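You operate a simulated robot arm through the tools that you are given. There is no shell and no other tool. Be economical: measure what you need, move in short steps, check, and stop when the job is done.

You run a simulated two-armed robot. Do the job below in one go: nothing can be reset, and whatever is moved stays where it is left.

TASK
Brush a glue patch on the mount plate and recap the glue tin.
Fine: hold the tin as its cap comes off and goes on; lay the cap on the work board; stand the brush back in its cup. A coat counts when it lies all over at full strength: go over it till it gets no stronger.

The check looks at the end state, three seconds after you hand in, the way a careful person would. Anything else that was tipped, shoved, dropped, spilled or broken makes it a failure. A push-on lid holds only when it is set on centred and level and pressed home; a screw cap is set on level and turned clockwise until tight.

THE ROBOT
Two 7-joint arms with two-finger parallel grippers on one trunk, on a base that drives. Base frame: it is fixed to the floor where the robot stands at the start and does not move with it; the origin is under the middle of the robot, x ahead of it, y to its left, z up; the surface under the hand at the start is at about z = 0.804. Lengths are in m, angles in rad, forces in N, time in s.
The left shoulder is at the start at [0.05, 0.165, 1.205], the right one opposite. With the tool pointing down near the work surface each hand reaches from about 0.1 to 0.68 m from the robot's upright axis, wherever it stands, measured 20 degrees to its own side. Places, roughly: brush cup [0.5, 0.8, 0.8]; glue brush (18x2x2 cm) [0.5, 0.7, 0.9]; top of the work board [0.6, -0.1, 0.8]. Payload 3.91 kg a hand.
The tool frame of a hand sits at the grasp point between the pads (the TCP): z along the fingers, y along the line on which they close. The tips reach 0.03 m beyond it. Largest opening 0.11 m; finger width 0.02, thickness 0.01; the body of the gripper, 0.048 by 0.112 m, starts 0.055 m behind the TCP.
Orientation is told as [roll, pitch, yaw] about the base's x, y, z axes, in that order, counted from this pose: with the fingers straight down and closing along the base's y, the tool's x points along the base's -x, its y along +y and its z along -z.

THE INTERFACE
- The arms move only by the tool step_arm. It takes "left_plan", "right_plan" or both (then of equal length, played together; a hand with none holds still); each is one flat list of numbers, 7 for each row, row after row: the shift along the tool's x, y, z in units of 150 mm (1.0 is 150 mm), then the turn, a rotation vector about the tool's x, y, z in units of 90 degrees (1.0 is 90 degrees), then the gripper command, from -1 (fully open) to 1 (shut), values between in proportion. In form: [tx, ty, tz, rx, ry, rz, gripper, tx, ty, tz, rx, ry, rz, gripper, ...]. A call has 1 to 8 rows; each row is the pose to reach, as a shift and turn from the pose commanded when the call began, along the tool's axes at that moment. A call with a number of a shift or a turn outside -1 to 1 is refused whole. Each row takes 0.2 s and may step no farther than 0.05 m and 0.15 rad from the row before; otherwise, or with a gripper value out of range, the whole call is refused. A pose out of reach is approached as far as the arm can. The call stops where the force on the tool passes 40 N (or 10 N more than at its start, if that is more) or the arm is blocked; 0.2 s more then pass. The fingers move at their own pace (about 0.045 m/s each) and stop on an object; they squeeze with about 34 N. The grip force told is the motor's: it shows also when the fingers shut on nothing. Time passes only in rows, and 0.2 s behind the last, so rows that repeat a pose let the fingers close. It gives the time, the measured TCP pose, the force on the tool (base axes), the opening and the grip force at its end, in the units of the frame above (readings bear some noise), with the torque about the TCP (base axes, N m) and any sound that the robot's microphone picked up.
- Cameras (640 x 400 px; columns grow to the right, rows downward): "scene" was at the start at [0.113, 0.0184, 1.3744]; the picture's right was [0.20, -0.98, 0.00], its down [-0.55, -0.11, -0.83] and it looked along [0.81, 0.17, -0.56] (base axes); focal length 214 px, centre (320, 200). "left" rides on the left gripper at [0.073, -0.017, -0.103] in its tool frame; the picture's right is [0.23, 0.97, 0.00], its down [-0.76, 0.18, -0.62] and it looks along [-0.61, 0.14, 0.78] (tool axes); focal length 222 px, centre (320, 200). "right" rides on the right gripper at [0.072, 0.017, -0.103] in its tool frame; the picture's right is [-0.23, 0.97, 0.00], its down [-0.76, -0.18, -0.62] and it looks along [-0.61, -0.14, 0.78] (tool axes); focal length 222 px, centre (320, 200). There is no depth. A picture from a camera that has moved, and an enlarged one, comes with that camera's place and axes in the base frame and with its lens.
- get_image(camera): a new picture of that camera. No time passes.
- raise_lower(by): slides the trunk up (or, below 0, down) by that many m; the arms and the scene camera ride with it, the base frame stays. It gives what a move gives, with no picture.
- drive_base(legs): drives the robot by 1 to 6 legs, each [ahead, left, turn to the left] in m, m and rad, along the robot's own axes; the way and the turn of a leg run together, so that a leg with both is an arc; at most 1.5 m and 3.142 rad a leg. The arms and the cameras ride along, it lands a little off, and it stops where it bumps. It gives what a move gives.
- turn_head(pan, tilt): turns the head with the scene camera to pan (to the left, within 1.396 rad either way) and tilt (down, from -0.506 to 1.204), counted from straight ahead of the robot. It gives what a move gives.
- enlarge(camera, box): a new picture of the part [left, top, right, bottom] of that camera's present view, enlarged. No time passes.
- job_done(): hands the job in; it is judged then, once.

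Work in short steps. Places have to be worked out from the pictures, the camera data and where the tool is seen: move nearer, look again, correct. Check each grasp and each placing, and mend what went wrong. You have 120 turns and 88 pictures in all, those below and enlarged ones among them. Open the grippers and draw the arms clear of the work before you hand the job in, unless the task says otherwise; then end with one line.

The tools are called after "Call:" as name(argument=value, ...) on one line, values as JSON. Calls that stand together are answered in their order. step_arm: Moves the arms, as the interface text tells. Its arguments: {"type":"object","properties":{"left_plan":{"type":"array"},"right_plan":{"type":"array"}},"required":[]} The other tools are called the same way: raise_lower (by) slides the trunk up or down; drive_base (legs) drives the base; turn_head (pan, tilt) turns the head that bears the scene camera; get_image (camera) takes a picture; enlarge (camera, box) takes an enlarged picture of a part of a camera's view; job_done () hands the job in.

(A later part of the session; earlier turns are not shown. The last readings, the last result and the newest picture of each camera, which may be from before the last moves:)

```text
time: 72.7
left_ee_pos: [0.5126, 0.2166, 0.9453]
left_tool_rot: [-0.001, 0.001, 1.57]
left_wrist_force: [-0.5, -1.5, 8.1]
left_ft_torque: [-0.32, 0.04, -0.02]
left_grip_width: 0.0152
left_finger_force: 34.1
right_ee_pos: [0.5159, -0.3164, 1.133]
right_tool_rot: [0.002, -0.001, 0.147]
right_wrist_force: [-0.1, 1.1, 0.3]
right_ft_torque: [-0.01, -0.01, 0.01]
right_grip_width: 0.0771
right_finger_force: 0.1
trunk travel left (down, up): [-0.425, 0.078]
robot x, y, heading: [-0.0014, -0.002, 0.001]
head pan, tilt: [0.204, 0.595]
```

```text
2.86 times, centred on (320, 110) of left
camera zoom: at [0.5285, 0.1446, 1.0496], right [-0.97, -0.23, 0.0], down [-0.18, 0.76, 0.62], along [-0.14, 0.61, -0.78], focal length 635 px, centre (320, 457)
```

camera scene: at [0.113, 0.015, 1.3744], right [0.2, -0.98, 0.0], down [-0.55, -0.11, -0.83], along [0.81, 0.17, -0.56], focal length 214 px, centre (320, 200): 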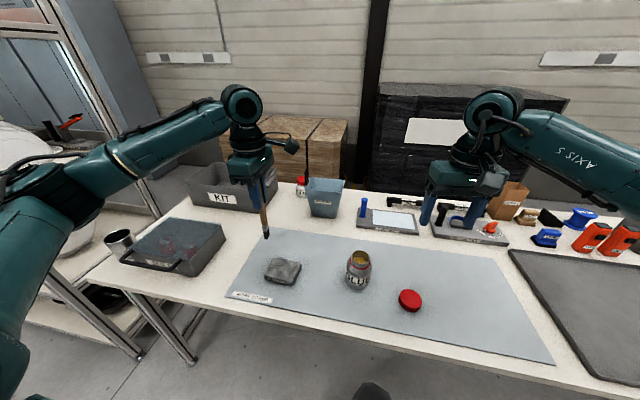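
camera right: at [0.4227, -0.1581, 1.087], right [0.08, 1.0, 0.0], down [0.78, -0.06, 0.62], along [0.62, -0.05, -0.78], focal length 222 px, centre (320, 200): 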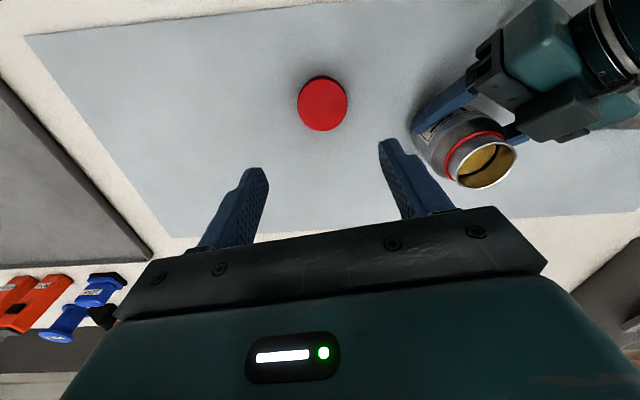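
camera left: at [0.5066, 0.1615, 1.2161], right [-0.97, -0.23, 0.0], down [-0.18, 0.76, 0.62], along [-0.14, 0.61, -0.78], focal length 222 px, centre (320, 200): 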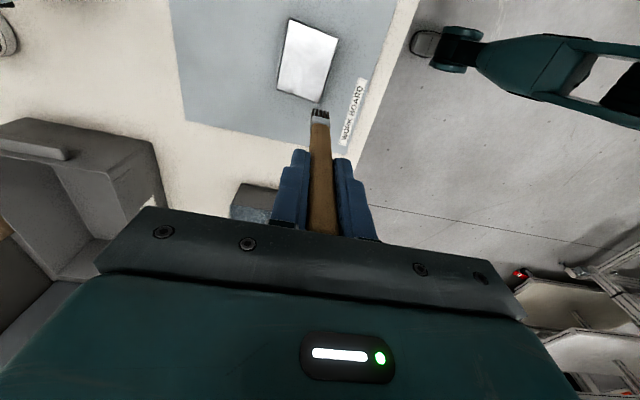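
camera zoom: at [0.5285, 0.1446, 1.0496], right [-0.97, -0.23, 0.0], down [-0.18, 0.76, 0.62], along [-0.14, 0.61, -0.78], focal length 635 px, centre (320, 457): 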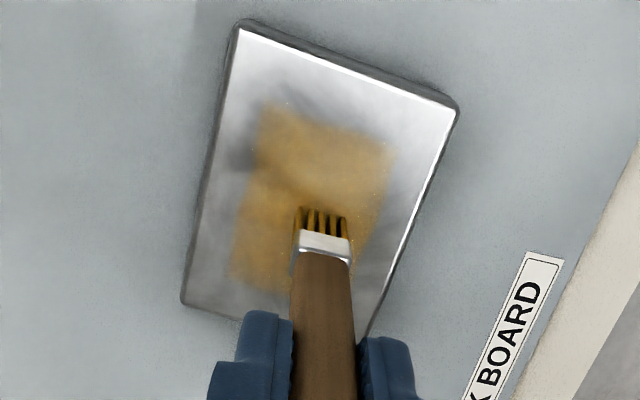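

A central rectangular patch (about 44 × 60 mm) is taking glue, still mottled. I go over it with lanes across its whole width.

Call:
step_arm(left_plan=[-0.096, -0.0635, 0, 0, 0, 0, 1, -0.192, -0.127, 0, 0, 0, 0, 1, 0.008, -0.113, 0, 0, 0, 0, 1, 0.227, -0.098, 0, 0, 0, 0, 1, 0.221, -0.0046, 0, 0, 0, 0, 1, 0.0014, -0.02, 0, 0, 0, 0, 1, -0.198, -0.034, 0, 0, 0, 0, 1, -0.2046, 0.059, 0, 0, 0, 0, 1])

Call:
step_arm(left_plan=[0.1995, 0.014, 0, 0, 0, 0, 1, 0.419, 0.029, 0, 0, 0, 0, 1, 0.4255, -0.064, 0, 0, 0, 0, 1, 0.206, -0.079, 0, 0, 0, 0, 1, 0.0065, -0.093, 0, 0, 0, 0, 1, 0.013, -0.186, 0, 0, 0, 0, 1, 0.2125, -0.172, 0, 0, 0, 0, 1, 0.432, -0.157, 0, 0, 0, 0, 1])

Call:
enlarge(camera="scene", box=[250, 225, 330, 290])

Call:
enlarge(camera="left", box=[240, 40, 400, 180])

```text
time: 74.5
left_ee_pos: [0.5034, 0.2487, 0.9454]
left_tool_rot: [-0.004, 0.0, 1.574]
left_wrist_force: [4.5, 1.0, 12.7]
left_ft_torque: [0.17, -0.51, 0.02]
left_grip_width: 0.0148
left_finger_force: 33.8
right_ee_pos: [0.5165, -0.3153, 1.1318]
right_tool_rot: [0.002, -0.002, 0.148]
right_wrist_force: [-0.6, 0.8, 0.3]
right_ft_torque: [0.02, 0.01, 0.03]
right_grip_width: 0.0771
right_finger_force: 0.0
trunk travel left (down, up): [-0.425, 0.078]
robot x, y, heading: [-0.0021, -0.0027, 0.005]
head pan, tilt: [0.204, 0.595]
```

```text
time: 76.3
left_ee_pos: [0.5258, 0.1825, 0.946]
left_tool_rot: [-0.002, 0.0, 1.573]
left_wrist_force: [0.6, 3.5, 13.7]
left_ft_torque: [0.48, 0.0, 0.01]
left_grip_width: 0.0147
left_finger_force: 33.6
right_ee_pos: [0.5169, -0.3162, 1.1319]
right_tool_rot: [0.003, -0.001, 0.145]
right_wrist_force: [-0.2, 0.2, 0.4]
right_ft_torque: [-0.01, 0.02, 0.0]
right_grip_width: 0.0769
right_finger_force: 0.2
trunk travel left (down, up): [-0.425, 0.078]
robot x, y, heading: [-0.0003, -0.0026, 0.004]
head pan, tilt: [0.204, 0.595]
```

```text
6.15 times, centred on (290, 258) of scene
camera zoom: at [0.1119, 0.0148, 1.3746], right [0.2, -0.98, 0.0], down [-0.55, -0.11, -0.83], along [0.81, 0.17, -0.56], focal length 1320 px, centre (505, -154)
```

zoom: 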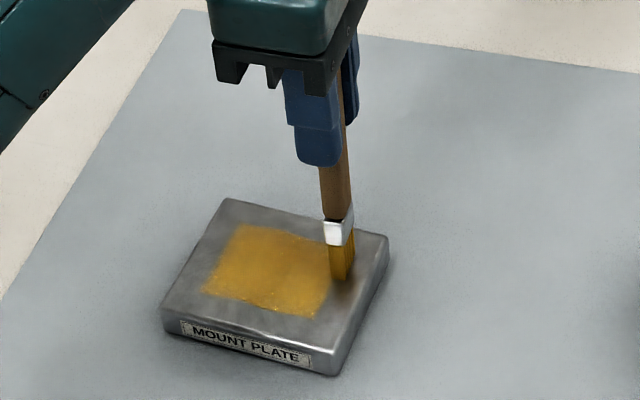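

```text
2.86 times, centred on (320, 110) of left
camera zoom: at [0.5423, 0.1105, 1.0491], right [-0.97, -0.23, 0.0], down [-0.18, 0.76, 0.62], along [-0.14, 0.61, -0.78], focal length 635 px, centre (320, 457)
```

zoom: 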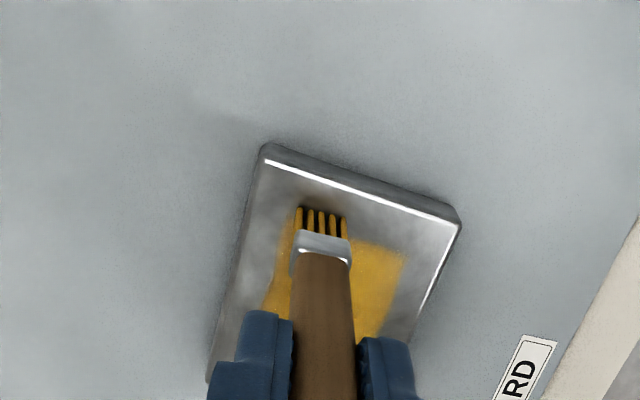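

Much more solid now. I go over it all again, with lanes a little wider and slightly lighter pressure.

Call:
step_arm(left_plan=[-0.1995, -0.014, -0.002, 0, 0, 0, 1, -0.419, -0.029, -0.002, 0, 0, 0, 1, -0.4255, 0.064, -0.002, 0, 0, 0, 1, -0.206, 0.079, -0.002, 0, 0, 0, 1, -0.0065, 0.093, -0.002, 0, 0, 0, 1, -0.0145, 0.206, -0.002, 0, 0, 0, 1, -0.214, 0.192, -0.002, 0, 0, 0, 1, -0.4335, 0.177, -0.002, 0, 0, 0, 1])

Call:
step_arm(left_plan=[0.1995, 0.014, 0, 0, 0, 0, 1, 0.439, 0.031, 0, 0, 0, 0, 1, 0.447, -0.082, 0, 0, 0, 0, 1, 0.2075, -0.099, 0, 0, 0, 0, 1, 0.008, -0.113, 0, 0, 0, 0, 1, 0.016, -0.226, 0, 0, 0, 0, 1, 0.2155, -0.212, 0, 0, 0, 0, 1, 0.455, -0.195, 0, 0, 0, 0, 1])

Call:
enlarge(camera="scene", box=[250, 225, 330, 290])

```text
time: 78.1
left_ee_pos: [0.4998, 0.2489, 0.9462]
left_tool_rot: [0.0, 0.0, 1.57]
left_wrist_force: [-0.1, -1.6, 4.2]
left_ft_torque: [-0.16, 0.04, 0.02]
left_grip_width: 0.0149
left_finger_force: 34.2
right_ee_pos: [0.5167, -0.315, 1.1312]
right_tool_rot: [0.002, 0.001, 0.147]
right_wrist_force: [0.0, 0.5, -0.3]
right_ft_torque: [0.02, -0.02, 0.04]
right_grip_width: 0.0769
right_finger_force: 0.1
trunk travel left (down, up): [-0.425, 0.078]
robot x, y, heading: [0.0018, -0.008, -0.001]
head pan, tilt: [0.204, 0.595]
```

```text
time: 79.9
left_ee_pos: [0.5296, 0.1796, 0.9454]
left_tool_rot: [-0.001, 0.001, 1.573]
left_wrist_force: [0.3, -0.9, 1.5]
left_ft_torque: [-0.07, -0.02, 0.03]
left_grip_width: 0.0149
left_finger_force: 34.1
right_ee_pos: [0.5187, -0.3154, 1.1314]
right_tool_rot: [0.003, 0.0, 0.146]
right_wrist_force: [0.5, 0.3, -0.4]
right_ft_torque: [-0.02, 0.02, 0.02]
right_grip_width: 0.077
right_finger_force: 0.0
trunk travel left (down, up): [-0.425, 0.078]
robot x, y, heading: [-0.0006, -0.0057, -0.004]
head pan, tilt: [0.204, 0.595]
```

```text
6.15 times, centred on (290, 258) of scene
camera zoom: at [0.1131, 0.0146, 1.3744], right [0.2, -0.98, 0.0], down [-0.55, -0.11, -0.83], along [0.81, 0.17, -0.56], focal length 1320 px, centre (505, -154)
```

zoom: 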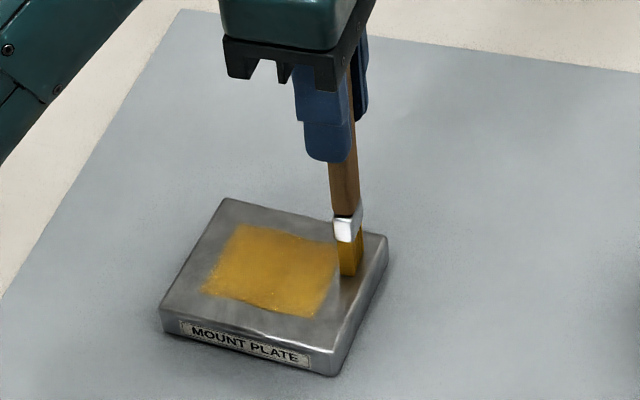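

Similar, perhaps slightly fuller. One more complete pass with a bit more pressure, then I'll raise the brush and compare closely.

Call:
step_arm(left_plan=[-0.2195, -0.0154, 0.003, 0, 0, 0, 1, -0.439, -0.031, 0.003, 0, 0, 0, 1, -0.447, 0.082, 0.003, 0, 0, 0, 1, -0.2275, 0.0976, 0.003, 0, 0, 0, 1, -0.008, 0.113, 0.003, 0, 0, 0, 1, -0.016, 0.226, 0.003, 0, 0, 0, 1, -0.2355, 0.2107, 0.003, 0, 0, 0, 1, -0.455, 0.195, 0.003, 0, 0, 0, 1])

Call:
step_arm(left_plan=[-0.003, 0, -0.1, 0, 0, 0, 1, -0.25, 0, -0.3, 0, 0, 0, 1, -0.5, 0, -0.4, 0, 0, 0, 1])

Call:
enlarge(camera="scene", box=[250, 225, 330, 290])

Call:
get_image(camera="left")

```text
time: 81.7
left_ee_pos: [0.5004, 0.2471, 0.9445]
left_tool_rot: [-0.002, 0.0, 1.572]
left_wrist_force: [-1.3, -1.0, 4.8]
left_ft_torque: [-0.17, 0.04, -0.01]
left_grip_width: 0.015
left_finger_force: 34.0
right_ee_pos: [0.5174, -0.3144, 1.1318]
right_tool_rot: [0.0, -0.002, 0.147]
right_wrist_force: [0.3, 0.2, 0.4]
right_ft_torque: [0.0, -0.03, 0.02]
right_grip_width: 0.0772
right_finger_force: 0.0
trunk travel left (down, up): [-0.425, 0.078]
robot x, y, heading: [-0.0033, -0.0045, -0.002]
head pan, tilt: [0.204, 0.595]
```

```text
time: 82.5
left_ee_pos: [0.4995, 0.3229, 1.0057]
left_tool_rot: [0.0, 0.002, 1.572]
left_wrist_force: [-0.1, 0.1, -0.9]
left_ft_torque: [-0.04, 0.02, 0.02]
left_grip_width: 0.015
left_finger_force: 33.9
right_ee_pos: [0.5183, -0.314, 1.1306]
right_tool_rot: [0.0, -0.001, 0.147]
right_wrist_force: [0.8, 0.2, -0.9]
right_ft_torque: [0.03, -0.01, -0.02]
right_grip_width: 0.0769
right_finger_force: 0.3
trunk travel left (down, up): [-0.425, 0.078]
robot x, y, heading: [0.0001, 0.0012, 0.001]
head pan, tilt: [0.204, 0.595]
```

```text
6.15 times, centred on (290, 258) of scene
camera zoom: at [0.1128, 0.0155, 1.3744], right [0.2, -0.98, 0.0], down [-0.55, -0.11, -0.83], along [0.81, 0.17, -0.56], focal length 1320 px, centre (505, -154)
```

zoom: 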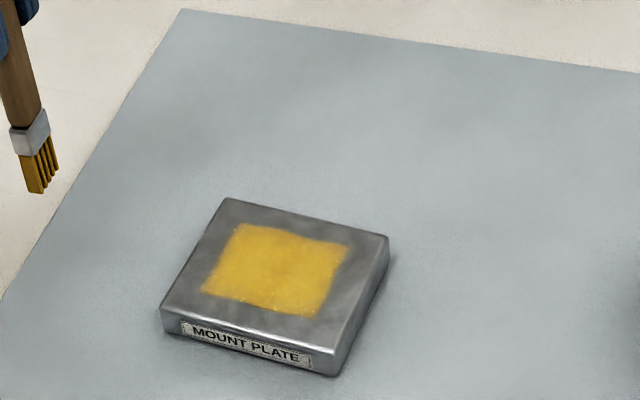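

```text
30 pictures are left
camera left: at [0.5169, 0.25, 1.1092], right [-0.97, -0.23, 0.0], down [-0.18, 0.76, 0.62], along [-0.14, 0.61, -0.78], focal length 222 px, centre (320, 200)
```

left: 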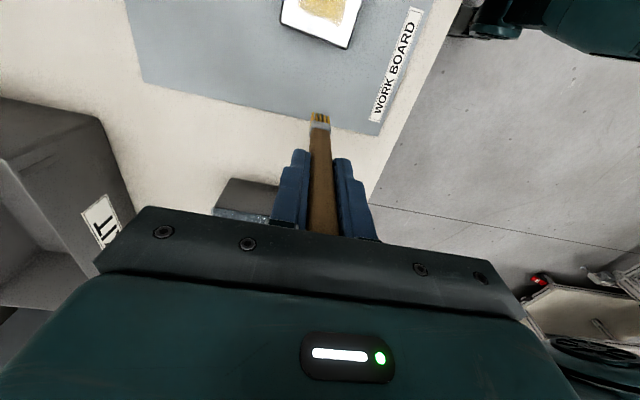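

The coat is brighter and spans about x 0.496–0.542, y 0.189–0.252. I make more full passes re-centred on that area to see if it still gets stronger.

Call:
step_arm(left_plan=[0.25, -0.03, 0.2, 0, 0, 0, 1, 0.49, -0.051, 0.33, 0, 0, 0, 1, 0.49, -0.051, 0.402, 0, 0, 0, 1, 0.703, -0.036, 0.402, 0, 0, 0, 1, 0.916, -0.021, 0.402, 0, 0, 0, 1, 0.9225, -0.114, 0.402, 0, 0, 0, 1, 0.71, -0.129, 0.402, 0, 0, 0, 1, 0.4965, -0.144, 0.402, 0, 0, 0, 1])

Call:
step_arm(left_plan=[0.0065, -0.093, 0, 0, 0, 0, 1, 0.2195, -0.078, 0, 0, 0, 0, 1, 0.432, -0.063, 0, 0, 0, 0, 1, 0.4255, 0.03, 0, 0, 0, 0, 1, 0.213, 0.015, 0, 0, 0, 0, 1, 0, 0, 0, 0, 0, 0, 1, -0.0065, 0.093, 0, 0, 0, 0, 1, 0.2065, 0.108, 0, 0, 0, 0, 1])

Call:
step_arm(left_plan=[0.213, 0.015, 0, 0, 0, 0, 1, 0.2195, -0.078, 0, 0, 0, 0, 1, 0.0065, -0.093, 0, 0, 0, 0, 1, -0.2065, -0.108, 0, 0, 0, 0, 1, -0.2, -0.201, 0, 0, 0, 0, 1, 0.013, -0.186, 0, 0, 0, 0, 1, 0.226, -0.171, 0, 0, 0, 0, 1, 0.226, -0.171, -0.2, 0, 0, 0, 1])

Call:
step_arm(left_plan=[-0.2, 0, -0.1, 0, 0, 0, 1, -0.5, 0, -0.2, 0, 0, 0, 1, -0.8, 0, -0.2, 0, 0, 0, 1, -1, 0, -0.2, 0, 0, 0, 1])

Call:
enlarge(camera="scene", box=[250, 225, 330, 290])

```text
time: 84.3
left_ee_pos: [0.5216, 0.2475, 0.9454]
left_tool_rot: [-0.001, 0.003, 1.571]
left_wrist_force: [0.2, -2.6, 10.3]
left_ft_torque: [-0.35, 0.05, -0.03]
left_grip_width: 0.015
left_finger_force: 34.1
right_ee_pos: [0.5169, -0.3162, 1.1306]
right_tool_rot: [0.002, -0.001, 0.148]
right_wrist_force: [-0.9, -1.4, 0.0]
right_ft_torque: [0.0, 0.01, -0.01]
right_grip_width: 0.077
right_finger_force: 0.0
trunk travel left (down, up): [-0.425, 0.078]
robot x, y, heading: [-0.0008, -0.007, -0.004]
head pan, tilt: [0.204, 0.595]
```

```text
time: 86.1
left_ee_pos: [0.5046, 0.2185, 0.9447]
left_tool_rot: [0.002, -0.002, 1.574]
left_wrist_force: [-0.8, 4.4, 14.5]
left_ft_torque: [0.53, 0.13, -0.04]
left_grip_width: 0.0153
left_finger_force: 34.2
right_ee_pos: [0.5171, -0.3157, 1.1313]
right_tool_rot: [0.002, -0.002, 0.145]
right_wrist_force: [0.2, 0.3, -1.6]
right_ft_torque: [0.03, 0.03, 0.02]
right_grip_width: 0.0768
right_finger_force: 0.0
trunk travel left (down, up): [-0.425, 0.078]
robot x, y, heading: [-0.0024, -0.0025, 0.003]
head pan, tilt: [0.204, 0.595]
```

```text
time: 87.9
left_ee_pos: [0.5309, 0.1827, 0.9744]
left_tool_rot: [0.002, -0.001, 1.569]
left_wrist_force: [0.1, -0.6, -0.4]
left_ft_torque: [-0.02, -0.03, -0.01]
left_grip_width: 0.0151
left_finger_force: 34.6
right_ee_pos: [0.5164, -0.3153, 1.1319]
right_tool_rot: [0.001, -0.002, 0.148]
right_wrist_force: [-0.2, 0.1, -0.8]
right_ft_torque: [0.01, 0.0, 0.0]
right_grip_width: 0.0768
right_finger_force: 0.1
trunk travel left (down, up): [-0.425, 0.078]
robot x, y, heading: [-0.0018, -0.003, 0.001]
head pan, tilt: [0.204, 0.595]
```

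```text
time: 88.9
left_ee_pos: [0.5314, 0.3345, 1.0043]
left_tool_rot: [0.001, 0.0, 1.571]
left_wrist_force: [0.4, 0.1, -0.6]
left_ft_torque: [-0.06, 0.03, -0.03]
left_grip_width: 0.0152
left_finger_force: 33.7
right_ee_pos: [0.5179, -0.3155, 1.1315]
right_tool_rot: [0.001, -0.001, 0.146]
right_wrist_force: [-0.5, -0.3, -0.6]
right_ft_torque: [0.0, -0.01, 0.0]
right_grip_width: 0.077
right_finger_force: 0.0
trunk travel left (down, up): [-0.425, 0.078]
robot x, y, heading: [-0.0006, -0.0046, 0.002]
head pan, tilt: [0.204, 0.595]
```

```text
6.15 times, centred on (290, 258) of scene
camera zoom: at [0.1129, 0.0155, 1.3744], right [0.2, -0.98, 0.0], down [-0.55, -0.11, -0.83], along [0.81, 0.17, -0.56], focal length 1320 px, centre (505, -154)
```

zoom: 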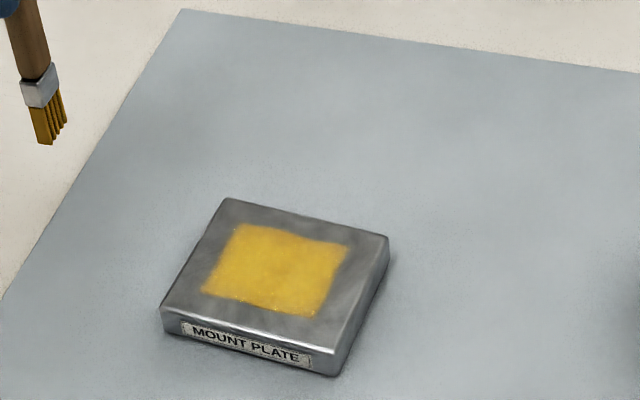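

It looks the same as before this pass. I take a tighter view to compare evenness and edges.

Call:
enlarge(camera="scene", box=[270, 246, 302, 272])

```text
15.38 times, centred on (286, 259) of scene
camera zoom: at [0.1129, 0.0155, 1.3744], right [0.2, -0.98, 0.0], down [-0.55, -0.11, -0.83], along [0.81, 0.17, -0.56], focal length 3300 px, centre (843, -708)
```

zoom: 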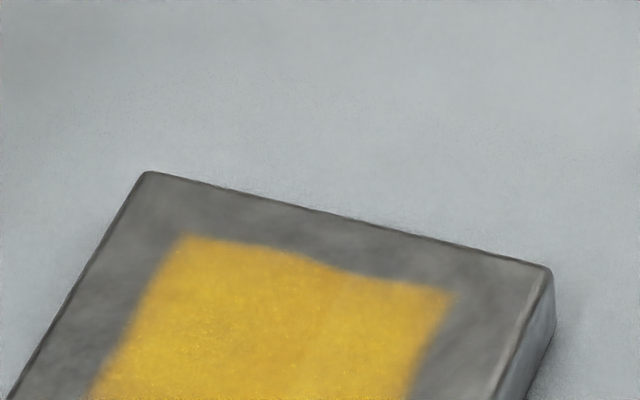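

There are slight tonal differences near the right end and one seam. I brush once more, crosswise then lengthwise, and compare with the same view.

Call:
step_arm(left_plan=[0.3, -0.013, 0.2, 0, 0, 0, 1, 0.574, -0.026, 0.35, 0, 0, 0, 1, 0.574, -0.026, 0.402, 0, 0, 0, 1, 0.561, 0.16, 0.402, 0, 0, 0, 1, 0.634, 0.165, 0.402, 0, 0, 0, 1, 0.647, -0.021, 0.402, 0, 0, 0, 1, 0.72, -0.016, 0.402, 0, 0, 0, 1, 0.707, 0.17, 0.402, 0, 0, 0, 1])

Call:
step_arm(left_plan=[0.073, 0.005, 0, 0, 0, 0, 1, 0.086, -0.181, 0, 0, 0, 0, 1, 0.159, -0.176, 0, 0, 0, 0, 1, 0.146, 0.01, 0, 0, 0, 0, 1, 0.219, 0.015, 0, 0, 0, 0, 1, 0.232, -0.171, 0, 0, 0, 0, 1, 0.305, -0.166, 0, 0, 0, 0, 1, 0.292, 0.02, 0, 0, 0, 0, 1])

Call:
step_arm(left_plan=[-0.2195, -0.0154, 0, 0, 0, 0, 1, -0.439, -0.031, 0, 0, 0, 0, 1, -0.4325, -0.124, 0, 0, 0, 0, 1, -0.213, -0.1085, 0, 0, 0, 0, 1, 0.0065, -0.093, 0, 0, 0, 0, 1, 0.013, -0.186, 0, 0, 0, 0, 1, -0.2065, -0.2015, 0, 0, 0, 0, 1, -0.426, -0.217, 0, 0, 0, 0, 1])

Call:
step_arm(left_plan=[0, 0, -0.2, 0, 0, 0, 1, -0.28, 0, -0.3, 0, 0, 0, 1, -0.57, 0, -0.4, 0, 0, 0, 1])

Call:
enlarge(camera="scene", box=[250, 225, 330, 290])

Call:
enlarge(camera="scene", box=[270, 246, 302, 272])

```text
refused: row 1 steps farther than a row can; nothing moved
```

```text
time: 90.7
left_ee_pos: [0.5272, 0.2909, 1.0051]
left_tool_rot: [0.0, 0.001, 1.573]
left_wrist_force: [-0.1, 0.6, -0.5]
left_ft_torque: [-0.01, -0.02, 0.0]
left_grip_width: 0.0151
left_finger_force: 34.3
right_ee_pos: [0.517, -0.3142, 1.1304]
right_tool_rot: [0.0, 0.0, 0.145]
right_wrist_force: [-0.1, 0.0, 0.2]
right_ft_torque: [0.01, 0.01, 0.01]
right_grip_width: 0.0772
right_finger_force: 0.1
trunk travel left (down, up): [-0.425, 0.078]
robot x, y, heading: [0.0026, -0.0048, 0.003]
head pan, tilt: [0.204, 0.595]
```

```text
time: 92.5
left_ee_pos: [0.561, 0.3555, 1.0039]
left_tool_rot: [0.0, 0.001, 1.573]
left_wrist_force: [0.3, -0.3, -1.0]
left_ft_torque: [0.0, 0.01, 0.0]
left_grip_width: 0.015
left_finger_force: 33.8
right_ee_pos: [0.5177, -0.3149, 1.1311]
right_tool_rot: [0.001, 0.0, 0.147]
right_wrist_force: [-0.2, -0.2, -0.8]
right_ft_torque: [-0.01, 0.04, 0.0]
right_grip_width: 0.0769
right_finger_force: 0.0
trunk travel left (down, up): [-0.425, 0.078]
robot x, y, heading: [0.0006, -0.0042, -0.002]
head pan, tilt: [0.204, 0.595]
```

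```text
time: 93.3
left_ee_pos: [0.5596, 0.4416, 1.0656]
left_tool_rot: [-0.002, 0.003, 1.572]
left_wrist_force: [0.3, 0.2, -0.5]
left_ft_torque: [-0.01, 0.0, -0.03]
left_grip_width: 0.015
left_finger_force: 34.1
right_ee_pos: [0.5165, -0.3163, 1.1308]
right_tool_rot: [0.0, 0.0, 0.148]
right_wrist_force: [0.4, -0.6, 0.4]
right_ft_torque: [-0.02, -0.02, 0.02]
right_grip_width: 0.0769
right_finger_force: 0.0
trunk travel left (down, up): [-0.425, 0.078]
robot x, y, heading: [0.0043, -0.0067, 0.001]
head pan, tilt: [0.204, 0.595]
```

```text
6.15 times, centred on (290, 258) of scene
camera zoom: at [0.1128, 0.0154, 1.3744], right [0.2, -0.98, 0.0], down [-0.55, -0.11, -0.83], along [0.81, 0.17, -0.56], focal length 1320 px, centre (505, -154)
```

zoom: 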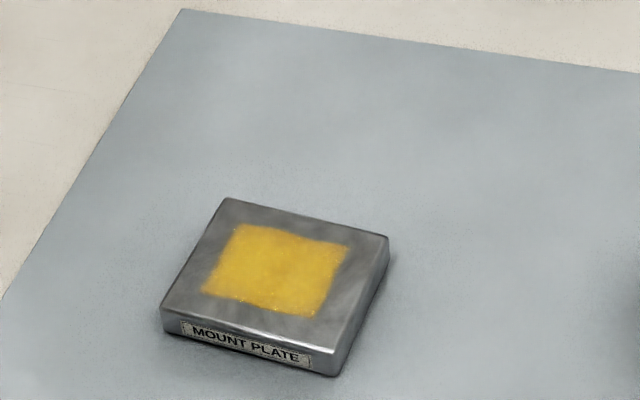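

```text
15.38 times, centred on (286, 259) of scene
camera zoom: at [0.1128, 0.0154, 1.3744], right [0.2, -0.98, 0.0], down [-0.55, -0.11, -0.83], along [0.81, 0.17, -0.56], focal length 3300 px, centre (843, -708)
```

zoom: 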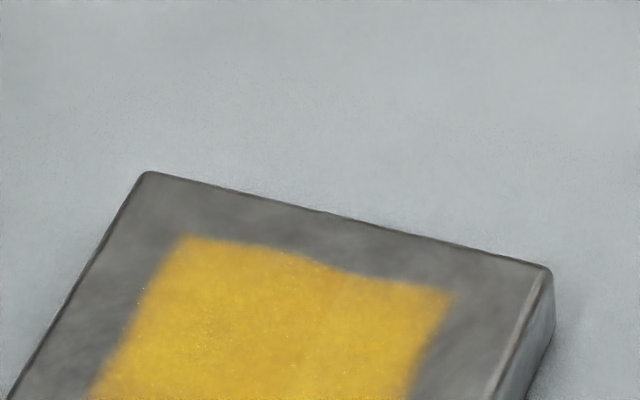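

The first row was refused (too long a step), so the other moves ran in mid-air with no harm. I go back over the patch's left end first.

Call:
step_arm(left_plan=[0.25, 0.03, 0.1, 0, 0, 0, 1, 0.5, 0.06, 0.2, 0, 0, 0, 1, 0.75, 0.09, 0.35, 0, 0, 0, 1, 0.95, 0.12, 0.5, 0, 0, 0, 1])

```text
time: 94.3
left_ee_pos: [0.5444, 0.2967, 0.9911]
left_tool_rot: [-0.001, -0.001, 1.572]
left_wrist_force: [-0.4, -1.5, -1.5]
left_ft_torque: [-0.01, 0.0, 0.0]
left_grip_width: 0.015
left_finger_force: 34.3
right_ee_pos: [0.5169, -0.315, 1.131]
right_tool_rot: [0.001, -0.002, 0.146]
right_wrist_force: [0.4, 0.6, -0.3]
right_ft_torque: [-0.01, 0.04, -0.02]
right_grip_width: 0.0768
right_finger_force: 0.1
trunk travel left (down, up): [-0.425, 0.078]
robot x, y, heading: [-0.0015, -0.002, -0.001]
head pan, tilt: [0.204, 0.595]
```

In position beside the plate; now the crosswise pass.

Call:
step_arm(left_plan=[0.2, 0.03, 0.1, 0, 0, 0, 1, 0.33, 0.05, 0.2, 0, 0, 0, 1, 0.33, 0.05, 0.302, 0, 0, 0, 1, 0.317, 0.236, 0.302, 0, 0, 0, 1, 0.39, 0.241, 0.302, 0, 0, 0, 1, 0.403, 0.055, 0.302, 0, 0, 0, 1, 0.476, 0.06, 0.302, 0, 0, 0, 1, 0.463, 0.246, 0.302, 0, 0, 0, 1])

```text
time: 96.1
left_ee_pos: [0.5062, 0.2276, 0.9464]
left_tool_rot: [-0.004, 0.0, 1.573]
left_wrist_force: [2.7, 0.6, 10.4]
left_ft_torque: [0.02, -0.32, -0.05]
left_grip_width: 0.015
left_finger_force: 34.0
right_ee_pos: [0.5159, -0.3154, 1.1309]
right_tool_rot: [0.001, -0.005, 0.147]
right_wrist_force: [0.4, 0.3, 0.2]
right_ft_torque: [0.02, -0.01, 0.01]
right_grip_width: 0.0769
right_finger_force: 0.1
trunk travel left (down, up): [-0.425, 0.078]
robot x, y, heading: [-0.0014, -0.0047, 0.001]
head pan, tilt: [0.204, 0.595]
```

Contact at 10 N. I continue crosswise to the right end, then lengthwise, then lift away.

Call:
step_arm(left_plan=[0.073, 0.005, 0, 0, 0, 0, 1, 0.086, -0.181, 0, 0, 0, 0, 1, 0.159, -0.176, 0, 0, 0, 0, 1, 0.146, 0.01, 0, 0, 0, 0, 1, 0.219, 0.015, 0, 0, 0, 0, 1, 0.232, -0.171, 0, 0, 0, 0, 1, 0.305, -0.166, 0, 0, 0, 0, 1, 0.292, 0.02, 0, 0, 0, 0, 1])

Call:
step_arm(left_plan=[-0.2195, -0.0154, 0, 0, 0, 0, 1, -0.439, -0.031, 0, 0, 0, 0, 1, -0.4325, -0.124, 0, 0, 0, 0, 1, -0.213, -0.1085, 0, 0, 0, 0, 1, 0.0065, -0.093, 0, 0, 0, 0, 1, 0.013, -0.186, 0, 0, 0, 0, 1, -0.2065, -0.2015, 0, 0, 0, 0, 1, -0.426, -0.217, 0, 0, 0, 0, 1])

Call:
step_arm(left_plan=[0, 0, -0.2, 0, 0, 0, 1, -0.28, 0, -0.3, 0, 0, 0, 1, -0.57, 0, -0.4, 0, 0, 0, 1])

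Call:
enlarge(camera="scene", box=[250, 225, 330, 290])

Call:
enlarge(camera="scene", box=[270, 246, 302, 272])

```text
time: 97.9
left_ee_pos: [0.503, 0.1836, 0.9447]
left_tool_rot: [-0.003, 0.003, 1.572]
left_wrist_force: [3.5, -0.4, 12.9]
left_ft_torque: [-0.05, -0.44, 0.02]
left_grip_width: 0.0149
left_finger_force: 34.1
right_ee_pos: [0.5165, -0.3156, 1.1323]
right_tool_rot: [-0.001, -0.002, 0.147]
right_wrist_force: [0.1, -0.2, 0.0]
right_ft_torque: [-0.03, 0.01, -0.01]
right_grip_width: 0.077
right_finger_force: 0.1
trunk travel left (down, up): [-0.425, 0.078]
robot x, y, heading: [-0.0007, -0.0028, 0.003]
head pan, tilt: [0.204, 0.595]
```

```text
time: 99.7
left_ee_pos: [0.5346, 0.2471, 0.9449]
left_tool_rot: [-0.003, 0.0, 1.572]
left_wrist_force: [0.5, -2.6, 11.6]
left_ft_torque: [-0.45, 0.04, 0.0]
left_grip_width: 0.0149
left_finger_force: 34.3
right_ee_pos: [0.516, -0.3171, 1.1306]
right_tool_rot: [0.003, -0.002, 0.149]
right_wrist_force: [-0.4, 0.2, 0.2]
right_ft_torque: [-0.01, 0.01, 0.01]
right_grip_width: 0.0771
right_finger_force: 0.0
trunk travel left (down, up): [-0.425, 0.078]
robot x, y, heading: [-0.0006, -0.0038, 0.003]
head pan, tilt: [0.204, 0.595]
```

```text
time: 100.5
left_ee_pos: [0.5336, 0.3337, 1.0053]
left_tool_rot: [0.0, 0.0, 1.573]
left_wrist_force: [0.1, 0.1, -0.5]
left_ft_torque: [0.0, 0.04, 0.0]
left_grip_width: 0.0151
left_finger_force: 33.9
right_ee_pos: [0.5174, -0.3151, 1.132]
right_tool_rot: [0.001, 0.0, 0.147]
right_wrist_force: [-0.7, 0.0, 0.0]
right_ft_torque: [-0.03, 0.03, 0.03]
right_grip_width: 0.077
right_finger_force: 0.0
trunk travel left (down, up): [-0.425, 0.078]
robot x, y, heading: [-0.0018, -0.0048, 0.002]
head pan, tilt: [0.204, 0.595]
```

```text
6.15 times, centred on (290, 258) of scene
camera zoom: at [0.1127, 0.0155, 1.3744], right [0.2, -0.98, 0.0], down [-0.55, -0.11, -0.83], along [0.81, 0.17, -0.56], focal length 1320 px, centre (505, -154)
```

zoom: 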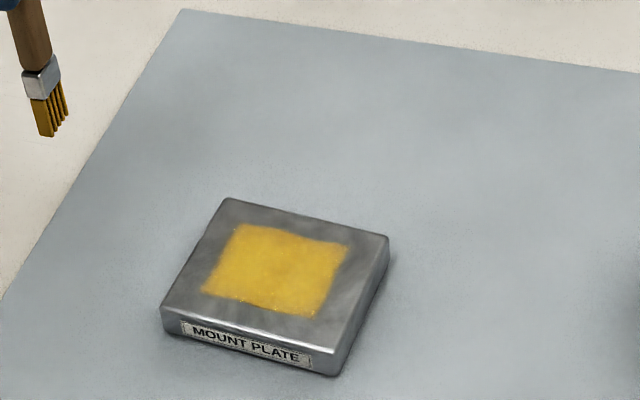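

```text
15.38 times, centred on (286, 259) of scene
camera zoom: at [0.1127, 0.0155, 1.3744], right [0.2, -0.98, 0.0], down [-0.55, -0.11, -0.83], along [0.81, 0.17, -0.56], focal length 3300 px, centre (843, -708)
```

zoom: 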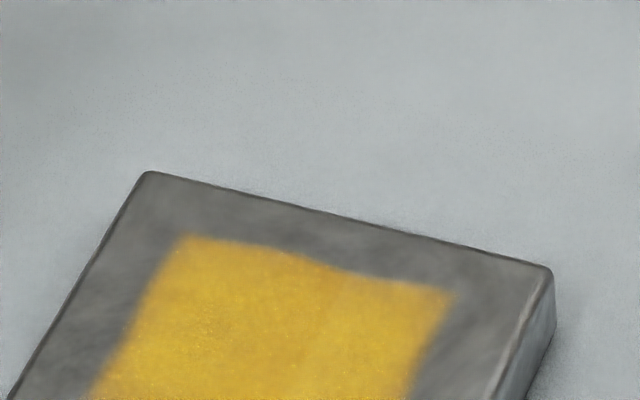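

No further change from the last pass, so the coat is at full strength. Now I raise the brush, position it for its cup, and drive left.

Call:
step_arm(left_plan=[0, 0, -0.25, 0, 0, 0, 1, 0.1, 0.06, -0.5, 0, 0, 0, 1, 0.3, 0.14, -0.71, 0, 0, 0, 1, 0.5, 0.22, -0.71, 0, 0, 0, 1, 0.65, 0.29, -0.71, 0, 0, 0, 1])

Call:
drive_base(legs=[[0, 0.42, 0]])

```text
time: 101.7
left_ee_pos: [0.4918, 0.2359, 1.1117]
left_tool_rot: [0.0, 0.0, 1.572]
left_wrist_force: [-0.7, -0.1, -0.6]
left_ft_torque: [0.04, 0.0, -0.02]
left_grip_width: 0.0151
left_finger_force: 34.2
right_ee_pos: [0.517, -0.3167, 1.1315]
right_tool_rot: [0.001, 0.001, 0.147]
right_wrist_force: [-0.6, 0.4, -0.9]
right_ft_torque: [-0.04, 0.02, -0.05]
right_grip_width: 0.0772
right_finger_force: 0.0
trunk travel left (down, up): [-0.425, 0.078]
robot x, y, heading: [-0.0027, -0.0024, 0.002]
head pan, tilt: [0.204, 0.595]
```

```text
time: 106.0
left_ee_pos: [0.4914, 0.6614, 1.1113]
left_tool_rot: [0.0, 0.0, 1.573]
left_wrist_force: [0.0, 0.9, -0.4]
left_ft_torque: [0.01, -0.02, 0.01]
left_grip_width: 0.0149
left_finger_force: 34.1
right_ee_pos: [0.5175, 0.1094, 1.1316]
right_tool_rot: [0.0, -0.001, 0.148]
right_wrist_force: [0.8, 0.7, 0.2]
right_ft_torque: [0.0, -0.02, -0.02]
right_grip_width: 0.0771
right_finger_force: 0.0
trunk travel left (down, up): [-0.425, 0.078]
robot x, y, heading: [-0.0017, 0.4191, 0.003]
head pan, tilt: [0.204, 0.595]
```

Now I tilt the brush back to its original lean, aligned with its way into the cup.

Call:
step_arm(left_plan=[0, 0, 0, 0, -0.084, 0, 1, 0, 0, 0, 0, -0.167, 0, 1, 0.01, 0, 0.1, 0, -0.25, 0, 1, 0.02, 0, 0.2, 0, -0.333, 0, 1, 0.03, 0, 0.39, 0, -0.333, 0, 1])

Call:
enlarge(camera="scene", box=[200, 200, 300, 295])

Call:
enlarge(camera="left", box=[260, 40, 400, 180])

```text
time: 107.2
left_ee_pos: [0.4905, 0.657, 1.0518]
left_tool_rot: [-0.001, -0.524, 1.575]
left_wrist_force: [0.5, 0.3, 0.5]
left_ft_torque: [-0.02, 0.01, -0.01]
left_grip_width: 0.015
left_finger_force: 34.2
right_ee_pos: [0.518, 0.1095, 1.1306]
right_tool_rot: [0.0, -0.001, 0.149]
right_wrist_force: [0.0, 0.5, 0.7]
right_ft_torque: [-0.01, -0.01, -0.03]
right_grip_width: 0.0771
right_finger_force: 0.1
trunk travel left (down, up): [-0.425, 0.078]
robot x, y, heading: [0.0022, 0.4224, 0.002]
head pan, tilt: [0.204, 0.595]
```

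```text
4.21 times, centred on (250, 248) of scene
camera zoom: at [0.113, 0.4394, 1.3744], right [0.2, -0.98, 0.0], down [-0.55, -0.11, -0.83], along [0.81, 0.17, -0.56], focal length 903 px, centre (615, 0)
```

zoom: 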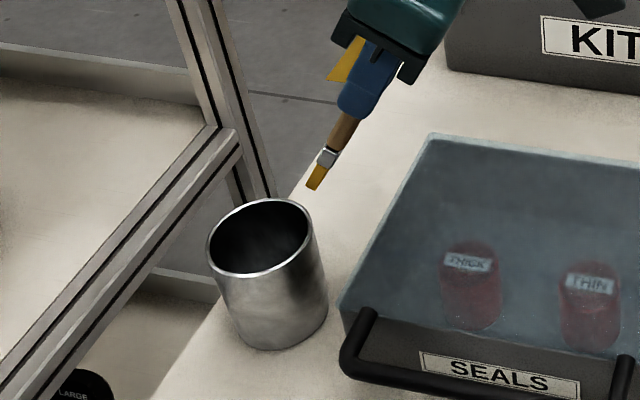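

```text
2.86 times, centred on (330, 110) of left
camera zoom: at [0.5079, 0.5419, 1.1055], right [-0.97, -0.2, -0.11], down [-0.18, 0.35, 0.92], along [-0.14, 0.92, -0.37], focal length 635 px, centre (291, 457)
```

zoom: 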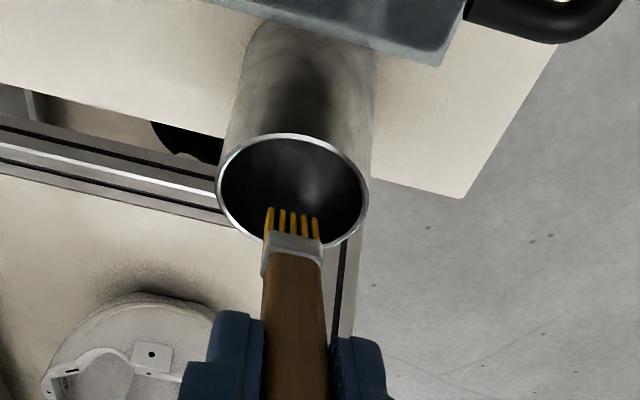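

The tip is lined up with the cup opening. I advance 120 mm along the axis, then feel for the bottom.

Call:
step_arm(left_plan=[0, 0, 0.16, 0, 0, 0, 1, 0, 0, 0.32, 0, 0, 0, 1, 0, 0, 0.48, 0, 0, 0, 1, 0, 0, 0.64, 0, 0, 0, 1, 0, 0, 0.8, 0, 0, 0, 1])

Call:
step_arm(left_plan=[0, 0, 0.03, 0, 0, 0, 1, 0, 0, 0.06, 0, 0, 0, 1, 0, 0, 0.09, 0, 0, 0, 1])

Call:
enlarge(camera="scene", box=[200, 200, 300, 295])

```text
time: 108.3
left_ee_pos: [0.492, 0.7167, 0.9484]
left_tool_rot: [-0.001, -0.522, 1.573]
left_wrist_force: [-0.7, -0.4, -0.9]
left_ft_torque: [-0.02, -0.01, -0.01]
left_grip_width: 0.0148
left_finger_force: 33.6
right_ee_pos: [0.5179, 0.1094, 1.131]
right_tool_rot: [0.0, 0.0, 0.148]
right_wrist_force: [-0.4, 1.1, 1.4]
right_ft_torque: [0.02, 0.02, 0.03]
right_grip_width: 0.0769
right_finger_force: 0.0
trunk travel left (down, up): [-0.425, 0.078]
robot x, y, heading: [-0.0012, 0.4216, 0.002]
head pan, tilt: [0.204, 0.595]
```

```text
time: 109.2
left_ee_pos: [0.4923, 0.7239, 0.9366]
left_tool_rot: [0.0, -0.524, 1.574]
left_wrist_force: [-0.2, 0.0, -1.3]
left_ft_torque: [0.01, -0.03, 0.01]
left_grip_width: 0.015
left_finger_force: 33.6
right_ee_pos: [0.5174, 0.1094, 1.1316]
right_tool_rot: [-0.001, -0.001, 0.15]
right_wrist_force: [-0.1, 0.5, 0.1]
right_ft_torque: [0.02, 0.0, 0.02]
right_grip_width: 0.077
right_finger_force: 0.1
trunk travel left (down, up): [-0.425, 0.078]
robot x, y, heading: [-0.0019, 0.422, 0.006]
head pan, tilt: [0.204, 0.595]
```

```text
4.21 times, centred on (250, 248) of scene
camera zoom: at [0.1127, 0.439, 1.3744], right [0.2, -0.98, 0.0], down [-0.55, -0.11, -0.83], along [0.81, 0.17, -0.56], focal length 903 px, centre (615, 0)
```

zoom: 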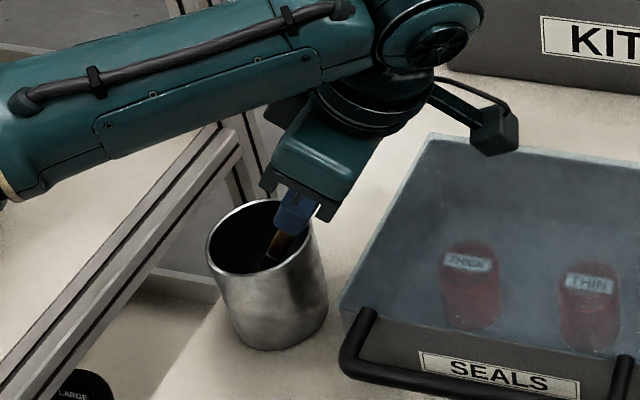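

Still free at TCP z 0.937; the original resting depth corresponds to about 0.914. I go on in small steps.

Call:
step_arm(left_plan=[0, 0, 0.04, 0, 0, 0, 1, 0, 0, 0.08, 0, 0, 0, 1, 0, 0, 0.11, 0, 0, 0, 1, 0, 0, 0.13, 0, 0, 0, 1])

```text
time: 110.2
left_ee_pos: [0.4912, 0.7339, 0.9201]
left_tool_rot: [0.001, -0.521, 1.575]
left_wrist_force: [1.1, -0.7, -0.2]
left_ft_torque: [0.0, 0.01, 0.03]
left_grip_width: 0.015
left_finger_force: 33.8
right_ee_pos: [0.5186, 0.1093, 1.132]
right_tool_rot: [0.002, -0.001, 0.147]
right_wrist_force: [0.7, 1.1, 0.4]
right_ft_torque: [-0.02, 0.0, -0.01]
right_grip_width: 0.0772
right_finger_force: 0.0
trunk travel left (down, up): [-0.425, 0.078]
robot x, y, heading: [0.0003, 0.4189, -0.002]
head pan, tilt: [0.204, 0.595]
```

Call:
step_arm(left_plan=[0, 0, 0.015, 0, 0, 0, 1, 0, 0, 0.03, 0, 0, 0, 1, 0, 0, 0.045, 0, 0, 0, 1])

```text
time: 111.0
left_ee_pos: [0.4911, 0.7345, 0.9157]
left_tool_rot: [-0.003, -0.52, 1.571]
left_wrist_force: [-4.5, -11.5, 8.9]
left_ft_torque: [-0.89, 0.45, 0.19]
left_grip_width: 0.0151
left_finger_force: 34.6
right_ee_pos: [0.5159, 0.1075, 1.1317]
right_tool_rot: [0.003, -0.002, 0.149]
right_wrist_force: [-0.1, -0.4, -0.2]
right_ft_torque: [-0.02, 0.01, 0.01]
right_grip_width: 0.077
right_finger_force: 0.0
trunk travel left (down, up): [-0.425, 0.078]
robot x, y, heading: [0.0014, 0.4217, 0.003]
head pan, tilt: [0.204, 0.595]
```

Bottom contact (about 14 N). I back off slightly, ease the handle toward the rim, then open a little.

Call:
step_arm(left_plan=[0.01, 0, -0.008, 0, 0, 0, 1, 0.02, 0, -0.01, 0, 0, 0, 1])

Call:
step_arm(left_plan=[0, 0, 0, 0, 0, 0, 0.5, 0, 0, 0, 0, 0, 0, 0.2, 0, 0, 0, 0, 0, 0, -0.2, 0, 0, 0, 0, 0, 0, -0.2])

Call:
get_image(camera="left")

```text
time: 111.5
left_ee_pos: [0.4919, 0.7325, 0.9161]
left_tool_rot: [-0.005, -0.526, 1.579]
left_wrist_force: [0.2, -3.0, 13.7]
left_ft_torque: [-0.49, 0.33, -0.04]
left_grip_width: 0.0151
left_finger_force: 33.8
right_ee_pos: [0.5175, 0.1077, 1.1322]
right_tool_rot: [0.003, -0.002, 0.148]
right_wrist_force: [0.1, -0.6, 0.0]
right_ft_torque: [-0.01, -0.02, 0.01]
right_grip_width: 0.077
right_finger_force: 0.2
trunk travel left (down, up): [-0.425, 0.078]
robot x, y, heading: [0.0032, 0.4215, 0.0]
head pan, tilt: [0.204, 0.595]
```

```text
time: 112.5
left_ee_pos: [0.4901, 0.7326, 0.9125]
left_tool_rot: [0.004, -0.523, 1.573]
left_wrist_force: [0.5, 0.3, 0.1]
left_ft_torque: [0.0, -0.02, 0.0]
left_grip_width: 0.0665
left_finger_force: 0.1
right_ee_pos: [0.516, 0.1087, 1.1309]
right_tool_rot: [0.002, 0.001, 0.148]
right_wrist_force: [0.0, 0.0, -0.5]
right_ft_torque: [0.03, -0.01, 0.01]
right_grip_width: 0.077
right_finger_force: 0.0
trunk travel left (down, up): [-0.425, 0.078]
robot x, y, heading: [-0.0008, 0.4231, 0.005]
head pan, tilt: [0.204, 0.595]
```

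```text
20 pictures are left
camera left: at [0.5072, 0.6185, 0.9658], right [-0.97, -0.2, -0.11], down [-0.18, 0.35, 0.92], along [-0.15, 0.92, -0.37], focal length 222 px, centre (320, 200)
```

left: 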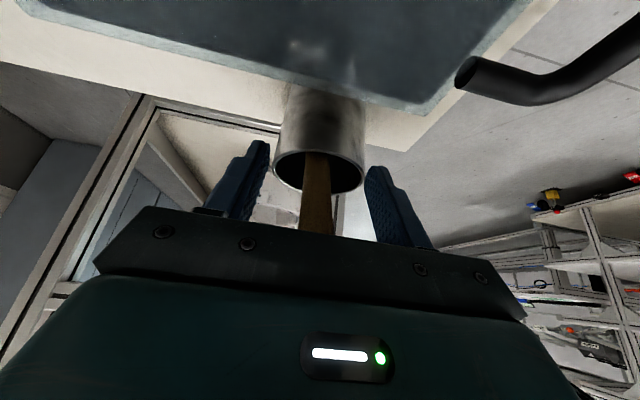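

The brush leans in the cup, free of the fingers. I withdraw along the handle and rise.

Call:
step_arm(left_plan=[0, 0, -0.15, 0, 0, 0, -0.3, 0, 0, -0.35, 0, 0, 0, -0.3, 0, 0, -0.6, 0, 0, 0, -0.3, 0, 0, -0.85, 0, 0, 0, -0.3, 0, 0, -1, 0, 0, 0, -0.3])

Call:
enlarge(camera="scene", box=[180, 200, 300, 295])

```text
time: 113.8
left_ee_pos: [0.4905, 0.6592, 1.0439]
left_tool_rot: [0.0, -0.524, 1.576]
left_wrist_force: [0.3, -0.7, -0.7]
left_ft_torque: [0.04, 0.0, -0.03]
left_grip_width: 0.0715
left_finger_force: 0.0
right_ee_pos: [0.517, 0.1098, 1.131]
right_tool_rot: [0.001, -0.001, 0.148]
right_wrist_force: [-0.4, -0.2, -0.2]
right_ft_torque: [-0.02, -0.01, 0.01]
right_grip_width: 0.077
right_finger_force: 0.2
trunk travel left (down, up): [-0.425, 0.078]
robot x, y, heading: [0.0024, 0.4244, -0.002]
head pan, tilt: [0.204, 0.595]
```

```text
4.21 times, centred on (240, 248) of scene
camera zoom: at [0.1125, 0.4387, 1.3744], right [0.2, -0.98, 0.0], down [-0.55, -0.11, -0.83], along [0.81, 0.17, -0.56], focal length 903 px, centre (657, 0)
```

zoom: 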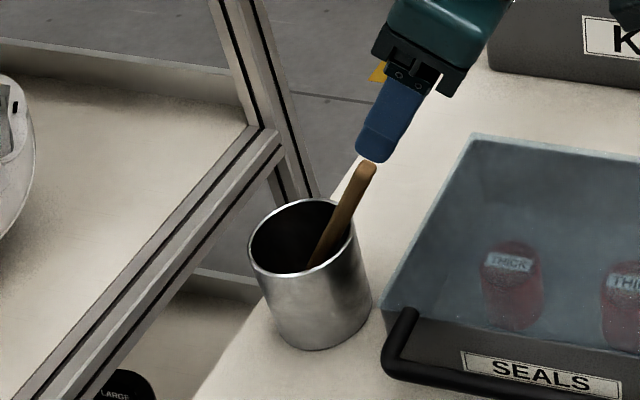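

The brush stands in its cup as before and the cup is upright. I lift the left hand and turn it back to pointing straight down.

Call:
step_arm(left_plan=[-0.07, 0, -0.12, 0.0236, 0.0236, 0.0881, -0.5, -0.14, 0, -0.24, 0.0472, 0.0472, 0.1762, -1, -0.2, 0, -0.347, 0.0708, 0.0708, 0.2643, -1, -0.2, 0, -0.347, 0.0944, 0.0944, 0.3524, -1, -0.2, 0, -0.347, 0.118, 0.118, 0.4405, -1, -0.2, 0, -0.347, 0.1416, 0.1416, 0.5286, -1, -0.2, 0, -0.347, 0.1652, 0.1652, 0.6167, -1, -0.2, 0, -0.347, 0.1888, 0.1888, 0.7048, -1])

Call:
step_arm(left_plan=[0, 0, 0, 0.0181, 0.0181, 0.0675, -1, 0, 0, 0, 0.0361, 0.0361, 0.135, -1, 0, 0, 0, 0.0542, 0.0542, 0.2025, -1, 0, 0, 0, 0.0722, 0.0722, 0.27, -1])

Call:
drive_base(legs=[[0, -0.42, 0]])

Call:
enlarge(camera="scene", box=[220, 200, 460, 350])

```text
time: 115.5
left_ee_pos: [0.4919, 0.6593, 1.1046]
left_tool_rot: [0.086, -0.134, 0.417]
left_wrist_force: [-0.3, 0.4, -0.4]
left_ft_torque: [-0.04, 0.03, 0.01]
left_grip_width: 0.1101
left_finger_force: 0.1
right_ee_pos: [0.5185, 0.1104, 1.1308]
right_tool_rot: [0.001, 0.002, 0.148]
right_wrist_force: [-0.4, -0.3, 0.7]
right_ft_torque: [0.02, -0.01, 0.04]
right_grip_width: 0.0769
right_finger_force: 0.1
trunk travel left (down, up): [-0.425, 0.078]
robot x, y, heading: [-0.0029, 0.4211, 0.007]
head pan, tilt: [0.204, 0.595]
```

```text
time: 116.5
left_ee_pos: [0.491, 0.6594, 1.105]
left_tool_rot: [-0.002, 0.001, 0.002]
left_wrist_force: [-0.4, 0.0, -0.3]
left_ft_torque: [-0.02, -0.02, -0.01]
left_grip_width: 0.1098
left_finger_force: 0.1
right_ee_pos: [0.5182, 0.1104, 1.1312]
right_tool_rot: [0.0, 0.001, 0.147]
right_wrist_force: [-0.6, 0.0, -0.1]
right_ft_torque: [0.02, 0.01, 0.01]
right_grip_width: 0.0769
right_finger_force: 0.0
trunk travel left (down, up): [-0.425, 0.078]
robot x, y, heading: [-0.0001, 0.42, 0.002]
head pan, tilt: [0.204, 0.595]
```

```text
time: 120.8
left_ee_pos: [0.4917, 0.2337, 1.1048]
left_tool_rot: [0.001, 0.0, 0.004]
left_wrist_force: [0.0, -0.1, -0.3]
left_ft_torque: [0.01, -0.01, -0.02]
left_grip_width: 0.11
left_finger_force: 0.0
right_ee_pos: [0.5179, -0.3152, 1.1308]
right_tool_rot: [0.002, 0.0, 0.148]
right_wrist_force: [0.3, -0.1, 0.2]
right_ft_torque: [0.0, -0.01, 0.0]
right_grip_width: 0.0768
right_finger_force: 0.0
trunk travel left (down, up): [-0.425, 0.078]
robot x, y, heading: [-0.0012, -0.0068, 0.007]
head pan, tilt: [0.204, 0.595]
```

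```text
2.67 times, centred on (340, 275) of scene
camera zoom: at [0.1135, 0.0142, 1.3744], right [0.2, -0.98, 0.0], down [-0.55, -0.11, -0.83], along [0.81, 0.17, -0.56], focal length 572 px, centre (267, 0)
```

zoom: 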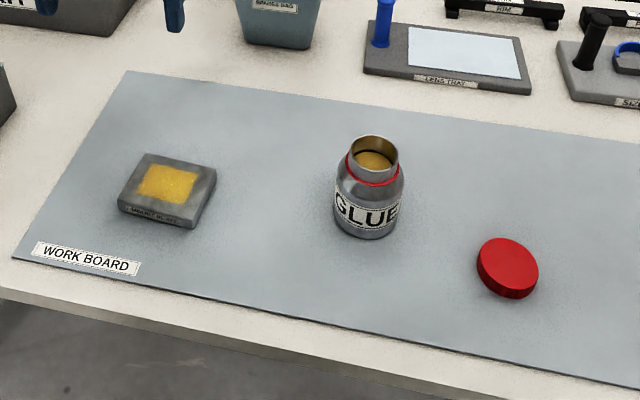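

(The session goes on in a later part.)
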